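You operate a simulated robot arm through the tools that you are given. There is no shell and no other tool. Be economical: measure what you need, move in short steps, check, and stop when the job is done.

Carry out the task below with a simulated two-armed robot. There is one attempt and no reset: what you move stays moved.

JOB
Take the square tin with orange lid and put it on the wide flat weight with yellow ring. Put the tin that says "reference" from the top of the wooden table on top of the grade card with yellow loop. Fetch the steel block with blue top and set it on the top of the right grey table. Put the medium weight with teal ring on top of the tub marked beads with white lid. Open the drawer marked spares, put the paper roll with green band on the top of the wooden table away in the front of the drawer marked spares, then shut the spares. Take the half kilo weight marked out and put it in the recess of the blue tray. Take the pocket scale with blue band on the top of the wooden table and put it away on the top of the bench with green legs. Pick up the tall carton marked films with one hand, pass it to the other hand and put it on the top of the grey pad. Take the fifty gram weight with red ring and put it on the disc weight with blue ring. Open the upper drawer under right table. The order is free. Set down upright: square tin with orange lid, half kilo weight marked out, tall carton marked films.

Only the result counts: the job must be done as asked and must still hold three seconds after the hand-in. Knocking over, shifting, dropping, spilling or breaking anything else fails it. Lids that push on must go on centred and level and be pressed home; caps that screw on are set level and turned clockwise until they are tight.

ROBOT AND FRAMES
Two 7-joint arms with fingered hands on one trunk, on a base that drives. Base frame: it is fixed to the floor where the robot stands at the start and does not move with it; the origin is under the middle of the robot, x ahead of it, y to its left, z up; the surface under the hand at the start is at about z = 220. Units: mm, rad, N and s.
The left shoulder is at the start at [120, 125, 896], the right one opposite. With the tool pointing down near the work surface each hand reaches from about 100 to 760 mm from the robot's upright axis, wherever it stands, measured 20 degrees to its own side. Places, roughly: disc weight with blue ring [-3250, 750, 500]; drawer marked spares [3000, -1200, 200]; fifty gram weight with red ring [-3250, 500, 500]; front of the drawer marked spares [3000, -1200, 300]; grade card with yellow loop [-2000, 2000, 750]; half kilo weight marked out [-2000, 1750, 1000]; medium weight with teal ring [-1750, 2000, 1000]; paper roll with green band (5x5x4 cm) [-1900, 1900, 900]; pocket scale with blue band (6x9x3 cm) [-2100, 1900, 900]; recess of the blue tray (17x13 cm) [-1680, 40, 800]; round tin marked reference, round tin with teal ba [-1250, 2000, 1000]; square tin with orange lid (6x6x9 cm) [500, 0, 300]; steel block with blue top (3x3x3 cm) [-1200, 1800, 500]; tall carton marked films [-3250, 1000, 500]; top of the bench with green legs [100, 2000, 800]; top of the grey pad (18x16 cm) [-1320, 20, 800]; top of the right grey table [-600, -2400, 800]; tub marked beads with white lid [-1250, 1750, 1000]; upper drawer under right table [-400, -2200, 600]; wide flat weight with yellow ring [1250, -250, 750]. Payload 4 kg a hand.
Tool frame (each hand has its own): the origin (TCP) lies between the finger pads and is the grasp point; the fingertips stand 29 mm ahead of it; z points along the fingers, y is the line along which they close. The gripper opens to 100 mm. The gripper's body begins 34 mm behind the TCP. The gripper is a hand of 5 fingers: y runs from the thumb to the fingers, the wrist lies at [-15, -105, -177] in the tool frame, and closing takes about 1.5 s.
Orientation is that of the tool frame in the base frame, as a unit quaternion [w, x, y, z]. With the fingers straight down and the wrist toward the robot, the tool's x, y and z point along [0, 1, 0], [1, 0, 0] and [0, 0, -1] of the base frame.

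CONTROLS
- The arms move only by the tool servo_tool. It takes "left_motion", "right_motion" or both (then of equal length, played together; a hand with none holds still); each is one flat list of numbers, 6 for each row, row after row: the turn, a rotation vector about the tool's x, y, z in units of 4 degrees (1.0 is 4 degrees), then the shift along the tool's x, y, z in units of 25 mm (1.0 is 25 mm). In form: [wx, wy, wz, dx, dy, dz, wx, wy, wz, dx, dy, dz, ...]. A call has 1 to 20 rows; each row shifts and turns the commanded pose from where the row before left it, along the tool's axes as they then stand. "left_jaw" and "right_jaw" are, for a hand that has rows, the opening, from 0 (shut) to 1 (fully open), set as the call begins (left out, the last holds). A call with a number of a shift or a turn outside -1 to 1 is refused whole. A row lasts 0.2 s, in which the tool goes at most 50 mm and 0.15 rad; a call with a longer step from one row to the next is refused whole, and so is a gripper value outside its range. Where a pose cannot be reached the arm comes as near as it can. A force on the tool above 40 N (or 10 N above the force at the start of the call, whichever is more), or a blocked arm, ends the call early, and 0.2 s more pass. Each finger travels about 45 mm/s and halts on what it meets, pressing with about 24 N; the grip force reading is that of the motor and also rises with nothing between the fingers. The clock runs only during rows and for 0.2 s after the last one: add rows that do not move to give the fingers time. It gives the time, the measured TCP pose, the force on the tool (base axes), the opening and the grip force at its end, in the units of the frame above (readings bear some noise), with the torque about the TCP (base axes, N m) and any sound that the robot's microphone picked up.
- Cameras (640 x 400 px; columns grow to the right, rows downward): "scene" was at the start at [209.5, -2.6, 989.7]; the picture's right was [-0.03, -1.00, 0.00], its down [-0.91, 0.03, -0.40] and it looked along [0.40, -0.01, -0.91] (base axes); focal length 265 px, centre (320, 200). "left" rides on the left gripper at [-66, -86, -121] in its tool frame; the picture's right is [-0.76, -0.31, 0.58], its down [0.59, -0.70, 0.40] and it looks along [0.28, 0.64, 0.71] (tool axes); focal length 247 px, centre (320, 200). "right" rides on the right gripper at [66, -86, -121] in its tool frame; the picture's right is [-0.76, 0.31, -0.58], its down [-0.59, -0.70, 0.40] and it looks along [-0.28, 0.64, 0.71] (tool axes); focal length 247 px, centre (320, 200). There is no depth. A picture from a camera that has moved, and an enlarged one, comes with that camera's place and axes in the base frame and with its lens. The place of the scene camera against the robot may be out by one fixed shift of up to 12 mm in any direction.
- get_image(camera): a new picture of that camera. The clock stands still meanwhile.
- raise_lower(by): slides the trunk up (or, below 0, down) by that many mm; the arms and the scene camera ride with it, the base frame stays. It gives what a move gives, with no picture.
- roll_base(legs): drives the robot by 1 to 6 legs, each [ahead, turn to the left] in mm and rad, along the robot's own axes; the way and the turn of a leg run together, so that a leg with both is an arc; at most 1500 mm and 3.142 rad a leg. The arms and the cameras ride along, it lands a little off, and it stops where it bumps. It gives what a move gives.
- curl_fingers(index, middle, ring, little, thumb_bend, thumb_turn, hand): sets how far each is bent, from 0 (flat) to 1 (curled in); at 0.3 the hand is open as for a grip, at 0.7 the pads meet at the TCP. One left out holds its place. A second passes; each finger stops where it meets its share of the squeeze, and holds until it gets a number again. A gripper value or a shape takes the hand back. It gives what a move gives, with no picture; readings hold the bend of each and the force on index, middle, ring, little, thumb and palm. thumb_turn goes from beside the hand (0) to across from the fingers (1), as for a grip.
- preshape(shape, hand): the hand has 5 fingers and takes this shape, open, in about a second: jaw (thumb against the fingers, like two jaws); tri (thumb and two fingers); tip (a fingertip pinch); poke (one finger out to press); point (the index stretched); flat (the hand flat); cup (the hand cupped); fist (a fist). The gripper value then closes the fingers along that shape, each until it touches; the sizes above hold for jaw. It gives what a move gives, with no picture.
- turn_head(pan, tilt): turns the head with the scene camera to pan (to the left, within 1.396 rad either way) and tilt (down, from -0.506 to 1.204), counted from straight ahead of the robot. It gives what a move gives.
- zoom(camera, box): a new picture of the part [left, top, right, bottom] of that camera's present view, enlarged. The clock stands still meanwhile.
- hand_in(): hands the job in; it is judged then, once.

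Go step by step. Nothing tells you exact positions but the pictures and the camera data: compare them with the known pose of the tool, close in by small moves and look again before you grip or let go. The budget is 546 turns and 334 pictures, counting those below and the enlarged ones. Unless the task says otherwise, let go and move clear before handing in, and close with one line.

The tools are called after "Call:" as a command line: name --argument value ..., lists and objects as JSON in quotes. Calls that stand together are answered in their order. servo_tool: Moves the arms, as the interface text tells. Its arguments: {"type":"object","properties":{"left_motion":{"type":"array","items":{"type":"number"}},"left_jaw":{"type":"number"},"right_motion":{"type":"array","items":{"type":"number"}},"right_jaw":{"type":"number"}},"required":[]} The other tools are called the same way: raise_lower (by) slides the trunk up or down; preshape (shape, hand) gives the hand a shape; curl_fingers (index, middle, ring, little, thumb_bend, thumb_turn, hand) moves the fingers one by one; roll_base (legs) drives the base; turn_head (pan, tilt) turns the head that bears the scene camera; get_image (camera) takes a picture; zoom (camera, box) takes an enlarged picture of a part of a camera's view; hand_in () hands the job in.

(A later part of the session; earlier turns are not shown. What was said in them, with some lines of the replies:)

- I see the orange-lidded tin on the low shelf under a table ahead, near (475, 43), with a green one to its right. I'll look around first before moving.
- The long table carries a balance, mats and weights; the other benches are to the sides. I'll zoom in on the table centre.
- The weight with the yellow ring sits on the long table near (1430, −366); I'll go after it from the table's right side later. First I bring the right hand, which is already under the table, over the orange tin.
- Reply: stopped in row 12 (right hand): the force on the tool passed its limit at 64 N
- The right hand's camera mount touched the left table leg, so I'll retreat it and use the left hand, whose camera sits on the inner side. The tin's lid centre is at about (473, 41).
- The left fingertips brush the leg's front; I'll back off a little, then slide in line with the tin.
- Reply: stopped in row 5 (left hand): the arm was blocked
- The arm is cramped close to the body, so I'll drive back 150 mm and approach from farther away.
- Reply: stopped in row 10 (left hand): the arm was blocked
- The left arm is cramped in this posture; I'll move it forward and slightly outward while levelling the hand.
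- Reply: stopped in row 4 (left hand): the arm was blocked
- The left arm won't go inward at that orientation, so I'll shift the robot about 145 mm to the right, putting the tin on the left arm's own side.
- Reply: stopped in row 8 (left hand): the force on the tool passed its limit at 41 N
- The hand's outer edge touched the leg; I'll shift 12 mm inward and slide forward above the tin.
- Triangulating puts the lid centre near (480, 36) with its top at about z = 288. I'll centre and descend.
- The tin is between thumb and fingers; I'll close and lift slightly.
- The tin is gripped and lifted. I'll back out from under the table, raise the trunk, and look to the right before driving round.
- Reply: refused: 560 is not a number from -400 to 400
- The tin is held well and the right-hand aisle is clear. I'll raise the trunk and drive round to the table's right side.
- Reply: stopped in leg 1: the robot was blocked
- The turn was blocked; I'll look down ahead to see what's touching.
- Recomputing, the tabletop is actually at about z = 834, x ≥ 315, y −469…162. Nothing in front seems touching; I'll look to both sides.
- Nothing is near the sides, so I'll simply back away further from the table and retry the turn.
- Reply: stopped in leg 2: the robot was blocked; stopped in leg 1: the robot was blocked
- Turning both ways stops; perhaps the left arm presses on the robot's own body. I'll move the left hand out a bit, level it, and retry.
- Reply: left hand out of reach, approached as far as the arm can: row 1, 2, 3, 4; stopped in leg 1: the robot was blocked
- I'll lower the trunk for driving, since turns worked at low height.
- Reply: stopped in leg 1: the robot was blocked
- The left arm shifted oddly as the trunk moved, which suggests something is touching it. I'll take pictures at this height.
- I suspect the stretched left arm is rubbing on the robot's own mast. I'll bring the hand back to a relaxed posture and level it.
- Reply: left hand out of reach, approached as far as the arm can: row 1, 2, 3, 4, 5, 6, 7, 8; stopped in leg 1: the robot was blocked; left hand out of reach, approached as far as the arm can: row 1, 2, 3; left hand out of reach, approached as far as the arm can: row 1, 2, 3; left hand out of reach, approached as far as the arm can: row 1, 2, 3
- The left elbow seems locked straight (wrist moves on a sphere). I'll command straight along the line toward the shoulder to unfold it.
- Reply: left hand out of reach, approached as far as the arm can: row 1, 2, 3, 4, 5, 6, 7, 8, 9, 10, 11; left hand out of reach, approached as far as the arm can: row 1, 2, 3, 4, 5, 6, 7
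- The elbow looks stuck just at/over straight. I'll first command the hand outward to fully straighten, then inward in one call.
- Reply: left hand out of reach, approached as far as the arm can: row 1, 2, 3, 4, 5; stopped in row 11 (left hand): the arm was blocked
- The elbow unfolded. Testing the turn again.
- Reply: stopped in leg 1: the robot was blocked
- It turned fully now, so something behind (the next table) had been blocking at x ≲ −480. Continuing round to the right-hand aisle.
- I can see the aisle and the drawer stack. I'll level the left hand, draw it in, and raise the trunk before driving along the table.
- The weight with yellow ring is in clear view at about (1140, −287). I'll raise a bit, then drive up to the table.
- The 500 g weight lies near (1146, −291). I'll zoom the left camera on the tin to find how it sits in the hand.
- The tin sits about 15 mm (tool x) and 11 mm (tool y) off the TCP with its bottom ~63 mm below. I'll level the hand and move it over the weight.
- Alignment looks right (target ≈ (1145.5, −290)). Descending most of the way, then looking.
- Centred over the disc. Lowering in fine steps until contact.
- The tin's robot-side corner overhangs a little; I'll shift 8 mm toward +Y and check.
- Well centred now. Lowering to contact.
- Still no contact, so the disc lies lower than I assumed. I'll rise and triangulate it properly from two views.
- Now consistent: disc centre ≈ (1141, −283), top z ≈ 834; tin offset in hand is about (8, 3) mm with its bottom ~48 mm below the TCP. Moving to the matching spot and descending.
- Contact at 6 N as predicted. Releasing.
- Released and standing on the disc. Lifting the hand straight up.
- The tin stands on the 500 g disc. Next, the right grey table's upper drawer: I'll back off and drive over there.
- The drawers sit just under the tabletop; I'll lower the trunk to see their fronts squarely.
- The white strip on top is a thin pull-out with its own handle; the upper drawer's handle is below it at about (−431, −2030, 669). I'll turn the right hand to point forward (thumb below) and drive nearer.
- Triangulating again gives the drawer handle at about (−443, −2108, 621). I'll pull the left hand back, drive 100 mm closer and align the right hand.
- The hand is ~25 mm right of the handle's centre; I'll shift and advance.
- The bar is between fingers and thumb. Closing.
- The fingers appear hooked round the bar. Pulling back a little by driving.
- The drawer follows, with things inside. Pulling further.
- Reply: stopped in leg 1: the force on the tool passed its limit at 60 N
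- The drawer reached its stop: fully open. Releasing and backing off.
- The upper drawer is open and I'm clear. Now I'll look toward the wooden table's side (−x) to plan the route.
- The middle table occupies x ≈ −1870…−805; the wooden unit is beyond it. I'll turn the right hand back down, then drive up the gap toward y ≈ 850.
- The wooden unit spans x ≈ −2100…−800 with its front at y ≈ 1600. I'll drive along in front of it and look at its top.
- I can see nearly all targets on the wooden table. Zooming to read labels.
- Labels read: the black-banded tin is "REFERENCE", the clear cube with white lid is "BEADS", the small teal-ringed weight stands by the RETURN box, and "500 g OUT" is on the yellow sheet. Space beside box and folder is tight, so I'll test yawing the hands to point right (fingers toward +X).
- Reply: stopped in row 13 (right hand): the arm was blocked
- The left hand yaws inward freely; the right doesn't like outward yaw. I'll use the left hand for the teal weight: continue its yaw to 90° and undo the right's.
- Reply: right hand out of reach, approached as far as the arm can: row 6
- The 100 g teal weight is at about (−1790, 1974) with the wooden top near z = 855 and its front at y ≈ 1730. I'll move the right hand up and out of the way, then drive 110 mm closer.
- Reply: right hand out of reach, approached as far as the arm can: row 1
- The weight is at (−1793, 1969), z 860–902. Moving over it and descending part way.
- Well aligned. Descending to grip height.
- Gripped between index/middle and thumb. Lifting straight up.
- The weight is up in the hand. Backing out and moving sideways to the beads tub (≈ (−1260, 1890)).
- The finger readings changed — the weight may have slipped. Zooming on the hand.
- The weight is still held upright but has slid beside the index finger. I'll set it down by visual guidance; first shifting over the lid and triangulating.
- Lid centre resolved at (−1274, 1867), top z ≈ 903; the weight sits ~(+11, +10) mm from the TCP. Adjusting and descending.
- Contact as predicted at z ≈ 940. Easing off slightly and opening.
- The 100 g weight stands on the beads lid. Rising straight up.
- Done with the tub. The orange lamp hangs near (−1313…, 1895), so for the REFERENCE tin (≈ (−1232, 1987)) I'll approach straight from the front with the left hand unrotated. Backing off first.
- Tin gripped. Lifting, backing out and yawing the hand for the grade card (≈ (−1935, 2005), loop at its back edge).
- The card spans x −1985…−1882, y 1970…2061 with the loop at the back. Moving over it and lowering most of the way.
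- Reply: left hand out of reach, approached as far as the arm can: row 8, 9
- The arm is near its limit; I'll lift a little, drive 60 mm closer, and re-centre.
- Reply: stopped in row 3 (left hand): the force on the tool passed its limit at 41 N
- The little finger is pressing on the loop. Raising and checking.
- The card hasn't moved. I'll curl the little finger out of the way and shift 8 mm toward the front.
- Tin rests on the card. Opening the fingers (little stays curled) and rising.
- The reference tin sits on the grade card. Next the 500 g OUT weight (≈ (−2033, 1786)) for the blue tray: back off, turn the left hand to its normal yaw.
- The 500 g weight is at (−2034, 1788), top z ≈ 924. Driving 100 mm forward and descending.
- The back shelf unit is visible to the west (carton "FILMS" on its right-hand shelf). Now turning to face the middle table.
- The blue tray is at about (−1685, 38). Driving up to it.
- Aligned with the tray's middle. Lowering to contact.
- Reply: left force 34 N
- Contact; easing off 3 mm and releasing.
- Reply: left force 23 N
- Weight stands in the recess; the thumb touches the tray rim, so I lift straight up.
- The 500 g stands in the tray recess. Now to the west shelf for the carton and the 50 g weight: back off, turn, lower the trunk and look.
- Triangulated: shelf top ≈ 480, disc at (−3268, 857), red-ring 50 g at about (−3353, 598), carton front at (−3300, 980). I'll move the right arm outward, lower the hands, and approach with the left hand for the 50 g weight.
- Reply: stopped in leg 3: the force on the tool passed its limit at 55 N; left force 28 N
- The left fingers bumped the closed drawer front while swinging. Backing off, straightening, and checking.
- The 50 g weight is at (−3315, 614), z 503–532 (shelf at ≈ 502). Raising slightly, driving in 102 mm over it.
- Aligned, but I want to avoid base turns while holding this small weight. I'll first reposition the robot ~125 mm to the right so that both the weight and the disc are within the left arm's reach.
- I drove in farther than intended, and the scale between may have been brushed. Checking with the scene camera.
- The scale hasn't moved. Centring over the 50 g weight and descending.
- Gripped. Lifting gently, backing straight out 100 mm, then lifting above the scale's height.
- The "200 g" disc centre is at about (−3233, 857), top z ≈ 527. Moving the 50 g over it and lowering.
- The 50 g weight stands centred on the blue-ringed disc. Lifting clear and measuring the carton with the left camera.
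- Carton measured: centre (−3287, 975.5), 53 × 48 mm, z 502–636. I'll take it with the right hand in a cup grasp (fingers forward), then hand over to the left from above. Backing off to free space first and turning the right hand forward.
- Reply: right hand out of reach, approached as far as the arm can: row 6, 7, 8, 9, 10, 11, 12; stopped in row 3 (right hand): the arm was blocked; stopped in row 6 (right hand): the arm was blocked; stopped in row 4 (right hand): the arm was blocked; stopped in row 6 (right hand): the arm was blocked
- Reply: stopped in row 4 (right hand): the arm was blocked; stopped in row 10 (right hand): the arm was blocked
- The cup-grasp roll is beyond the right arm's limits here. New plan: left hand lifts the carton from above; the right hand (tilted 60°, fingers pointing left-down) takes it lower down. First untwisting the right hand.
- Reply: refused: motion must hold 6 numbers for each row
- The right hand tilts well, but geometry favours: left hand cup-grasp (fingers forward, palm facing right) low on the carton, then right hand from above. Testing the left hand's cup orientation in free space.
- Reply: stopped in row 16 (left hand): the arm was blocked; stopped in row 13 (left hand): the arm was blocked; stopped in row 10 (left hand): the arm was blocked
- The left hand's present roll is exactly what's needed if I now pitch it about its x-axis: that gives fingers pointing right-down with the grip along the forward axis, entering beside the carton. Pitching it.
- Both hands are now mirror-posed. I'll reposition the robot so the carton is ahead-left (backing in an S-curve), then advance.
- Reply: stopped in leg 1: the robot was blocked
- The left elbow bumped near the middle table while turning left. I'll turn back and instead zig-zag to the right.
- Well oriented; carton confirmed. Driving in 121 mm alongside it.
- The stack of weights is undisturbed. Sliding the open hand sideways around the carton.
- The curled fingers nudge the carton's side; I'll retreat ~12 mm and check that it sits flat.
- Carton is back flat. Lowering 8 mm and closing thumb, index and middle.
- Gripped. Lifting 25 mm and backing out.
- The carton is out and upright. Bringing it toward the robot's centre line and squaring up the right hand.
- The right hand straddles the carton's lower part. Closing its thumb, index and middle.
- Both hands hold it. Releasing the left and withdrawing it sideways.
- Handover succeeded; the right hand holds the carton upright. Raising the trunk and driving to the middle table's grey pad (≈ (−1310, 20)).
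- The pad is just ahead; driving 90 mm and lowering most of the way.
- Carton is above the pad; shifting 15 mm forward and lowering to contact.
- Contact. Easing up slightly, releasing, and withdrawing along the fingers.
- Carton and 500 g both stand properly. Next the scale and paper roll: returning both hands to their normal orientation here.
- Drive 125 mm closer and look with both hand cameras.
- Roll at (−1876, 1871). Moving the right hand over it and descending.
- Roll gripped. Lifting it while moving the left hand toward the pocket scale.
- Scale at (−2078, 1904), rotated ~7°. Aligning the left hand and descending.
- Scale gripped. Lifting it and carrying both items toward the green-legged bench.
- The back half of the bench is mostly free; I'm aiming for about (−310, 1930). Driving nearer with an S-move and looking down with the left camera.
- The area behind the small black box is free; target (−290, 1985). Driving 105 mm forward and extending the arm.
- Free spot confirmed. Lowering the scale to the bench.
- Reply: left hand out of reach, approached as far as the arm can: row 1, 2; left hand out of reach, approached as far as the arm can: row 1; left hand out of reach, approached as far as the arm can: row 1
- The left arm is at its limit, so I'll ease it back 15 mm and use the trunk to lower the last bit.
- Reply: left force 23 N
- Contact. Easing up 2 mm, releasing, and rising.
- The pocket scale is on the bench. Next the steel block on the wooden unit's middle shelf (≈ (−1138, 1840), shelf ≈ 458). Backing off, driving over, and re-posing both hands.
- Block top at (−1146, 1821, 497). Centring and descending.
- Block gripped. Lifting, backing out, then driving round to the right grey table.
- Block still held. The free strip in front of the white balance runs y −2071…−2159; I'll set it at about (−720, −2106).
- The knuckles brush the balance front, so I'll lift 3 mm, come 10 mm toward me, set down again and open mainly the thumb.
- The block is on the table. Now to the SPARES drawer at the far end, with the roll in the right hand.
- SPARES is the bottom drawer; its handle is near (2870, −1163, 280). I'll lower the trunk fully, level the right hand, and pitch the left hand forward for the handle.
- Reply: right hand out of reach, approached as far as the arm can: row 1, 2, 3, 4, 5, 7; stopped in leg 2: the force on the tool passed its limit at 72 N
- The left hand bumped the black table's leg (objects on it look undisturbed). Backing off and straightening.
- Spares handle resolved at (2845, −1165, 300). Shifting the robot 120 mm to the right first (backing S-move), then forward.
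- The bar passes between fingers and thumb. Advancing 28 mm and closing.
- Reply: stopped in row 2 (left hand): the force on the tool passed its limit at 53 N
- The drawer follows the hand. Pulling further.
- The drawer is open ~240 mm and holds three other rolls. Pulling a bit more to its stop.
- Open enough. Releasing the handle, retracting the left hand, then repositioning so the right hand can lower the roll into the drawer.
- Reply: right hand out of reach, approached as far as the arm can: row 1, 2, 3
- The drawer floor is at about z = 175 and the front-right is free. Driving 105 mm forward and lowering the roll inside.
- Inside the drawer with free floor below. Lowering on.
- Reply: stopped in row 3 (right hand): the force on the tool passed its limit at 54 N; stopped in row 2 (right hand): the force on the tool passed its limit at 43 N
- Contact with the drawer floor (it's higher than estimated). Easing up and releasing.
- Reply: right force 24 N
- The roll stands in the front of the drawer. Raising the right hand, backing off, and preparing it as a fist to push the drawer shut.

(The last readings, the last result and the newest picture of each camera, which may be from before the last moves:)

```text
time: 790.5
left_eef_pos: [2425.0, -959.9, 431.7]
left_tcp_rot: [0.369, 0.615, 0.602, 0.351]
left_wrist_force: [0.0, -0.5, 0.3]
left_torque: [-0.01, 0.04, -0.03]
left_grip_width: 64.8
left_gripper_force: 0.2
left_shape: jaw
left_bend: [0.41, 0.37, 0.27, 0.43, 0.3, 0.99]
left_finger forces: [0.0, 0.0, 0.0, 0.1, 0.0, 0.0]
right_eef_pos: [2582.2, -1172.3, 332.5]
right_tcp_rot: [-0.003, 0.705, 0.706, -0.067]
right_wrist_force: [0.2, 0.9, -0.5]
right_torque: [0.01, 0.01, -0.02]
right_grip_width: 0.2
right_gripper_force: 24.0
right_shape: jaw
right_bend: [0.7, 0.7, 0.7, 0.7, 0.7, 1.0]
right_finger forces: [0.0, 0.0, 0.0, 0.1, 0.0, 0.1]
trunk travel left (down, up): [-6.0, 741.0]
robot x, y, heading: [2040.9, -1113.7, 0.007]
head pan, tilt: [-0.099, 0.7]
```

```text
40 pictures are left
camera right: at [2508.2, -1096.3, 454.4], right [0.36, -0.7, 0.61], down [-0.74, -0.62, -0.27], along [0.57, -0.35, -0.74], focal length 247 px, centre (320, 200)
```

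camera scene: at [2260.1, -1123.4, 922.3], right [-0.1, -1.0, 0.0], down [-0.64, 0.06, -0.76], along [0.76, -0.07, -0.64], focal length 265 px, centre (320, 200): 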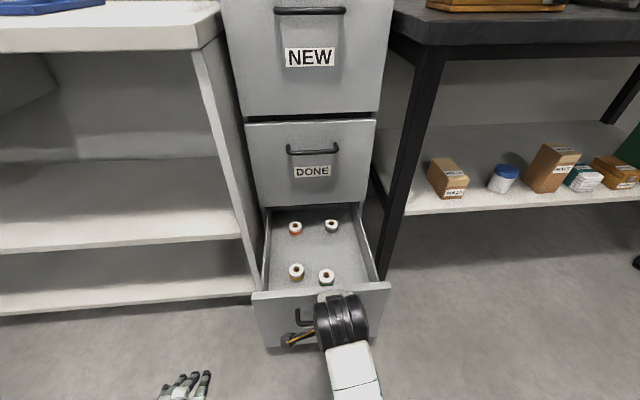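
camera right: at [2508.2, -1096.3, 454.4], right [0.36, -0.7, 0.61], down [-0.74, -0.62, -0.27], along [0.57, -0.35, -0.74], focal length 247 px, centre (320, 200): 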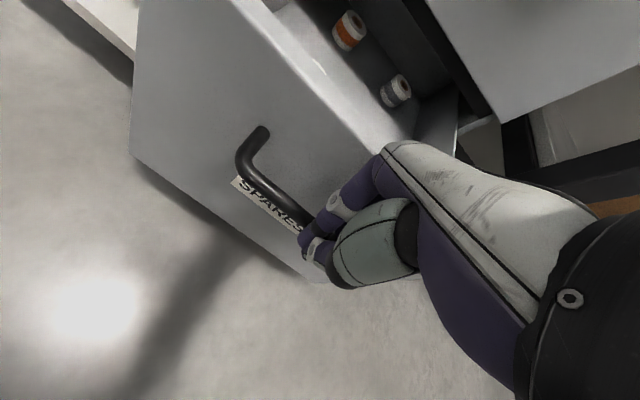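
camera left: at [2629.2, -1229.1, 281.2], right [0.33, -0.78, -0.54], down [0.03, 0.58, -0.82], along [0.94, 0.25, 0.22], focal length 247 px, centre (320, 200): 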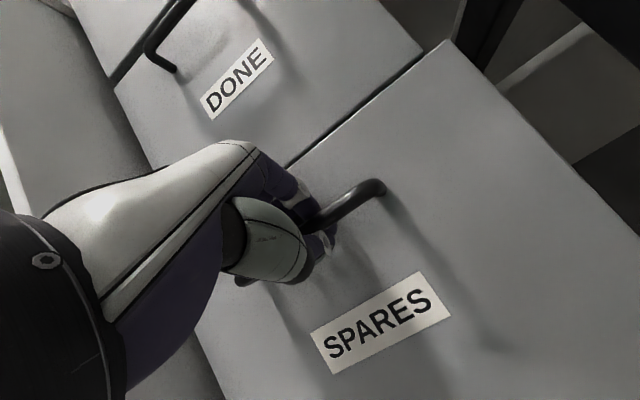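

The hand is against the drawer front and it's sliding in. Continuing to push.

Call:
roll_base --legs '[[150, 0]]'

Call:
get_image --camera "scene"

```text
time: 791.9
left_eef_pos: [2575.6, -960.1, 430.6]
left_tcp_rot: [0.368, 0.615, 0.602, 0.35]
left_wrist_force: [0.2, 0.2, 0.0]
left_torque: [-0.01, 0.02, 0.01]
left_grip_width: 64.7
left_gripper_force: 0.0
left_shape: jaw
left_bend: [0.41, 0.37, 0.27, 0.43, 0.3, 0.99]
left_finger forces: [0.0, 0.0, 0.0, 0.0, 0.0, 0.0]
right_eef_pos: [2730.2, -1172.7, 333.4]
right_tcp_rot: [-0.002, 0.706, 0.705, -0.067]
right_wrist_force: [-0.5, -0.1, 0.5]
right_torque: [-0.01, 0.0, 0.02]
right_grip_width: 0.0
right_gripper_force: 23.9
right_shape: jaw
right_bend: [0.7, 0.7, 0.7, 0.7, 0.7, 1.0]
right_finger forces: [0.0, 0.0, 0.0, 0.1, 0.0, 0.0]
trunk travel left (down, up): [-6.0, 741.0]
robot x, y, heading: [2192.9, -1114.8, 0.008]
head pan, tilt: [-0.099, 0.7]
```

```text
39 pictures are left
camera scene: at [2470.0, -1122.7, 922.3], right [-0.1, -1.0, 0.0], down [-0.64, 0.06, -0.76], along [0.76, -0.07, -0.64], focal length 265 px, centre (320, 200)
```

scene: 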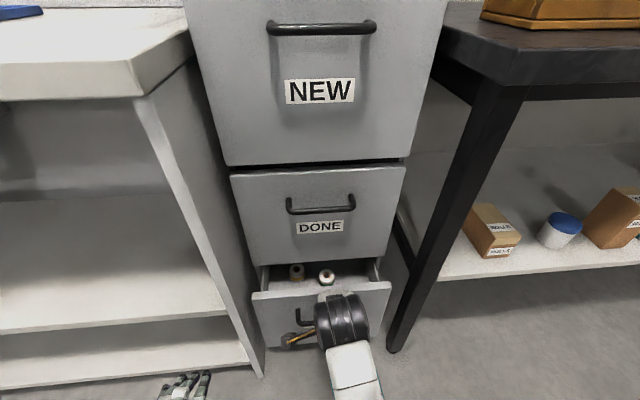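

Call:
roll_base --legs '[[70, 0]]'

Call:
roll_base --legs '[[40, 0]]'

Call:
get_image --camera "scene"

```text
time: 792.9
left_eef_pos: [2646.9, -959.2, 430.8]
left_tcp_rot: [0.368, 0.616, 0.602, 0.35]
left_wrist_force: [0.0, 0.2, -0.1]
left_torque: [0.01, 0.0, 0.0]
left_grip_width: 64.8
left_gripper_force: 0.0
left_shape: jaw
left_bend: [0.41, 0.37, 0.27, 0.43, 0.3, 0.99]
left_finger forces: [0.0, 0.0, 0.1, 0.1, 0.0, 0.1]
right_eef_pos: [2802.2, -1173.9, 332.4]
right_tcp_rot: [-0.002, 0.706, 0.705, -0.067]
right_wrist_force: [0.8, -0.3, 0.1]
right_torque: [0.01, -0.01, -0.05]
right_grip_width: 0.0
right_gripper_force: 24.1
right_shape: jaw
right_bend: [0.7, 0.7, 0.7, 0.7, 0.7, 1.0]
right_finger forces: [0.0, 0.0, 0.1, 0.1, 0.0, 0.0]
trunk travel left (down, up): [-6.0, 741.0]
robot x, y, heading: [2257.5, -1115.9, 0.008]
head pan, tilt: [-0.099, 0.7]
```

```text
time: 793.7
left_eef_pos: [2658.5, -959.5, 430.3]
left_tcp_rot: [0.368, 0.616, 0.602, 0.35]
left_wrist_force: [0.2, 0.1, 0.0]
left_torque: [-0.01, 0.01, 0.01]
left_grip_width: 64.8
left_gripper_force: 0.0
left_shape: jaw
left_bend: [0.41, 0.37, 0.27, 0.43, 0.3, 0.99]
left_finger forces: [0.0, 0.0, 0.0, 0.0, 0.1, 0.1]
right_eef_pos: [2811.9, -1172.9, 330.2]
right_tcp_rot: [-0.008, 0.705, 0.705, -0.075]
right_wrist_force: [-3.5, 0.0, -0.2]
right_torque: [-0.01, -0.08, -0.03]
right_grip_width: 0.0
right_gripper_force: 23.1
right_shape: jaw
right_bend: [0.7, 0.7, 0.7, 0.7, 0.7, 1.0]
right_finger forces: [0.0, 2.8, 0.0, 0.0, 0.0, 0.0]
trunk travel left (down, up): [-6.0, 741.0]
robot x, y, heading: [2274.7, -1114.0, 0.002]
head pan, tilt: [-0.099, 0.7]
stopped in leg 1: the force on the tool passed its limit at 128 N (the readings are from after the stop); the commanded pose is now the measured one
```

```text
38 pictures are left
camera scene: at [2553.7, -1122.5, 922.3], right [-0.1, -1.0, 0.0], down [-0.64, 0.06, -0.76], along [0.76, -0.07, -0.64], focal length 265 px, centre (320, 200)
```

scene: 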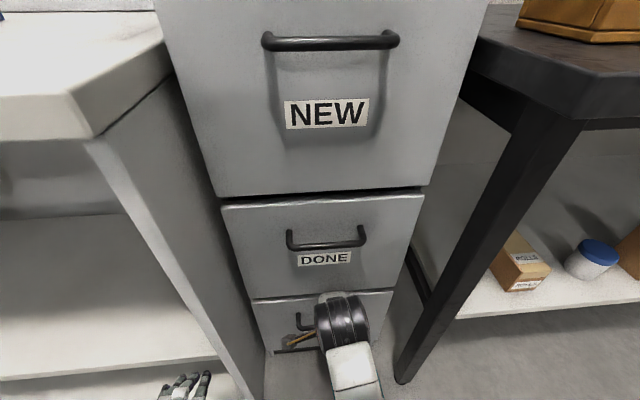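

The drawer has hit its stop. Backing off to verify it's flush.

Call:
roll_base --legs '[[-350, 0]]'

Call:
zoom --camera "scene" --box '[200, 60, 440, 300]'

Call:
get_image --camera "right"

```text
time: 796.0
left_eef_pos: [2308.6, -960.5, 430.2]
left_tcp_rot: [0.368, 0.616, 0.602, 0.351]
left_wrist_force: [0.3, -1.2, 0.3]
left_torque: [0.0, -0.02, 0.04]
left_grip_width: 64.8
left_gripper_force: 0.0
left_shape: jaw
left_bend: [0.41, 0.37, 0.27, 0.43, 0.3, 0.99]
left_finger forces: [0.0, 0.0, 0.0, 0.1, 0.1, 0.0]
right_eef_pos: [2461.7, -1174.9, 330.5]
right_tcp_rot: [-0.008, 0.706, 0.704, -0.075]
right_wrist_force: [-0.4, -0.5, -0.2]
right_torque: [0.02, 0.02, 0.01]
right_grip_width: 0.1
right_gripper_force: 24.1
right_shape: jaw
right_bend: [0.7, 0.7, 0.7, 0.7, 0.7, 1.0]
right_finger forces: [0.0, 0.1, 0.1, 0.0, 0.0, 0.0]
trunk travel left (down, up): [-6.0, 741.0]
robot x, y, heading: [1921.1, -1113.4, 0.006]
head pan, tilt: [-0.099, 0.7]
```

```text
1.67 times, centred on (320, 180) of scene
camera zoom: at [2203.9, -1123.7, 922.2], right [-0.1, -1.0, 0.0], down [-0.64, 0.06, -0.76], along [0.76, -0.07, -0.64], focal length 442 px, centre (320, 233)
```

zoom: 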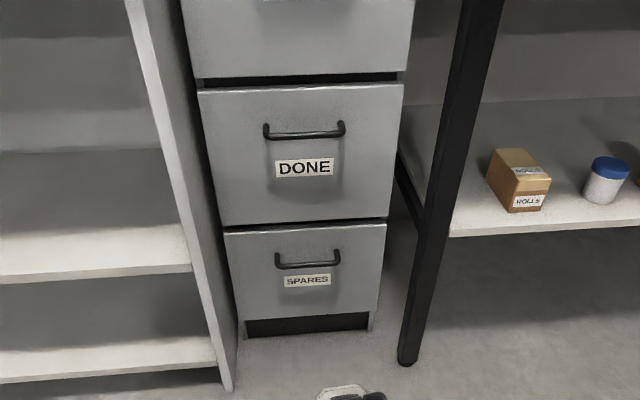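

```text
36 pictures are left
camera right: at [2390.0, -1097.7, 452.5], right [0.38, -0.7, 0.61], down [-0.74, -0.62, -0.26], along [0.56, -0.35, -0.75], focal length 247 px, centre (320, 200)
```

right: 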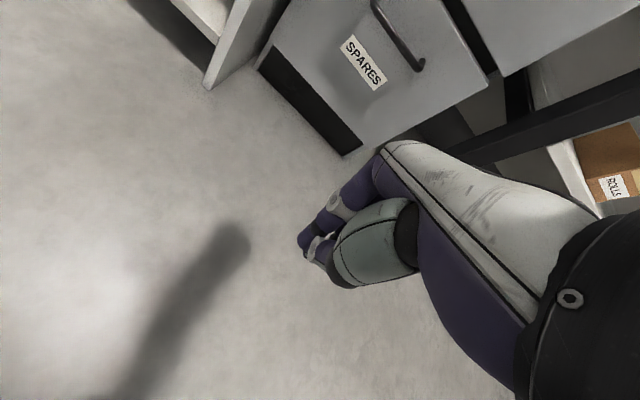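

SPARES is shut flush. A quick final check of the first tin on the long table and of the right table.

Call:
raise_lower --by 400

Call:
roll_base --legs '[[-300, 0]]'

Call:
turn_head --pan 1.38 --tilt 0.45

Call:
get_image --camera "scene"

Call:
turn_head --pan -1.39 --tilt 0.2

Call:
get_image --camera "scene"

```text
time: 799.8
left_eef_pos: [2308.8, -960.8, 830.0]
left_tcp_rot: [0.368, 0.617, 0.602, 0.349]
left_wrist_force: [0.0, -0.3, 0.1]
left_torque: [-0.01, -0.02, -0.01]
left_grip_width: 64.9
left_gripper_force: 0.1
left_shape: jaw
left_bend: [0.41, 0.37, 0.27, 0.43, 0.3, 0.99]
left_finger forces: [0.0, 0.0, 0.1, 0.0, 0.0, 0.0]
right_eef_pos: [2472.8, -1185.0, 739.7]
right_tcp_rot: [0.006, 0.709, 0.702, -0.071]
right_wrist_force: [0.2, -0.9, 0.0]
right_torque: [0.03, 0.02, 0.02]
right_grip_width: 0.0
right_gripper_force: 23.7
right_shape: jaw
right_bend: [0.7, 0.7, 0.7, 0.7, 0.7, 1.0]
right_finger forces: [0.1, 0.1, 0.1, 0.1, 0.0, 0.0]
trunk travel left (down, up): [-406.0, 341.0]
robot x, y, heading: [1924.1, -1116.0, -0.0]
head pan, tilt: [-0.099, 0.7]
```

```text
time: 801.9
left_eef_pos: [2005.9, -961.2, 831.8]
left_tcp_rot: [0.368, 0.615, 0.602, 0.351]
left_wrist_force: [0.5, 0.2, 0.2]
left_torque: [-0.02, 0.03, 0.02]
left_grip_width: 64.9
left_gripper_force: 0.1
left_shape: jaw
left_bend: [0.41, 0.37, 0.27, 0.43, 0.3, 0.99]
left_finger forces: [0.1, 0.1, 0.0, 0.0, 0.0, 0.1]
right_eef_pos: [2168.2, -1187.4, 738.1]
right_tcp_rot: [0.007, 0.707, 0.703, -0.076]
right_wrist_force: [-0.2, -0.3, -0.5]
right_torque: [0.03, 0.03, -0.02]
right_grip_width: 0.0
right_gripper_force: 24.6
right_shape: jaw
right_bend: [0.7, 0.7, 0.7, 0.7, 0.7, 1.0]
right_finger forces: [0.1, 0.1, 0.0, 0.0, 0.0, 0.0]
trunk travel left (down, up): [-406.0, 341.0]
robot x, y, heading: [1621.7, -1120.2, 0.003]
head pan, tilt: [-0.099, 0.7]
```

```text
time: 803.5
left_eef_pos: [2006.7, -961.0, 831.0]
left_tcp_rot: [0.367, 0.616, 0.603, 0.35]
left_wrist_force: [0.3, -0.3, 0.1]
left_torque: [0.0, -0.03, 0.01]
left_grip_width: 64.7
left_gripper_force: 0.0
left_shape: jaw
left_bend: [0.41, 0.37, 0.27, 0.43, 0.3, 0.99]
left_finger forces: [0.0, 0.0, 0.1, 0.0, 0.1, 0.0]
right_eef_pos: [2168.5, -1187.9, 737.4]
right_tcp_rot: [0.007, 0.708, 0.702, -0.076]
right_wrist_force: [-1.1, -0.4, -0.5]
right_torque: [-0.01, -0.01, 0.01]
right_grip_width: 0.0
right_gripper_force: 23.8
right_shape: jaw
right_bend: [0.7, 0.7, 0.7, 0.7, 0.7, 1.0]
right_finger forces: [0.0, 0.1, 0.1, 0.1, 0.0, 0.0]
trunk travel left (down, up): [-406.0, 341.0]
robot x, y, heading: [1624.1, -1117.9, 0.003]
head pan, tilt: [1.381, 0.45]
```

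```text
35 pictures are left
camera scene: at [1689.7, -1026.9, 1361.9], right [0.98, -0.18, 0.0], down [-0.08, -0.43, -0.9], along [0.17, 0.88, -0.44], focal length 265 px, centre (320, 200)
```

scene: 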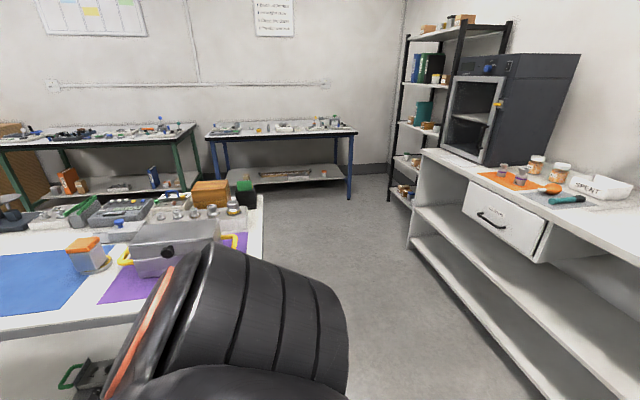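

```text
time: 805.9
left_eef_pos: [2006.3, -961.1, 831.1]
left_tcp_rot: [0.368, 0.616, 0.602, 0.35]
left_wrist_force: [0.4, 0.3, -0.2]
left_torque: [0.0, -0.02, -0.01]
left_grip_width: 64.8
left_gripper_force: 0.0
left_shape: jaw
left_bend: [0.41, 0.37, 0.27, 0.43, 0.3, 0.99]
left_finger forces: [0.1, 0.0, 0.0, 0.1, 0.0, 0.0]
right_eef_pos: [2167.6, -1188.7, 736.8]
right_tcp_rot: [0.007, 0.707, 0.703, -0.077]
right_wrist_force: [0.8, -0.6, -0.9]
right_torque: [-0.02, 0.01, 0.04]
right_grip_width: 0.0
right_gripper_force: 24.2
right_shape: jaw
right_bend: [0.7, 0.7, 0.7, 0.7, 0.7, 1.0]
right_finger forces: [0.0, 0.0, 0.1, 0.1, 0.1, 0.0]
trunk travel left (down, up): [-406.0, 341.0]
robot x, y, heading: [1620.8, -1117.0, 0.005]
head pan, tilt: [-1.389, 0.201]
```

```text
34 pictures are left
camera scene: at [1690.0, -1208.7, 1385.1], right [-0.98, -0.19, 0.0], down [-0.04, 0.2, -0.98], along [0.18, -0.96, -0.2], focal length 265 px, centre (320, 200)
```

scene: 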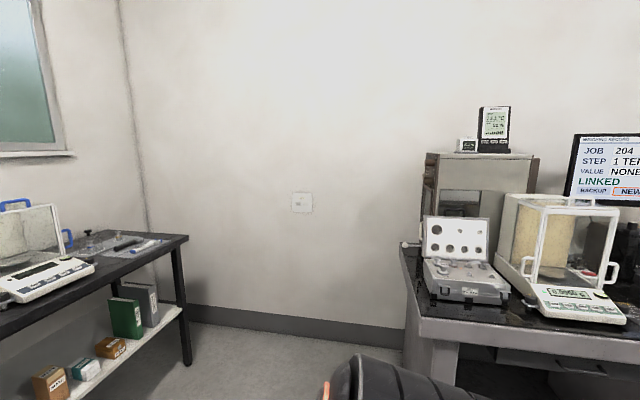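

The orange-lidded tin still stands on the yellow-ringed weight, both hands are empty and clear, and every part of the job has been done, so I'm handing in.

Call:
hand_in

```text
The job is handed in.
```

All ten parts of the job are done and handed in. I didn't re-check most of the placed items just before handing in, and the left hand knocked a few fixed things on the way: table legs, a drawer front and, hardest, the black table's leg. Nothing appeared to shift.
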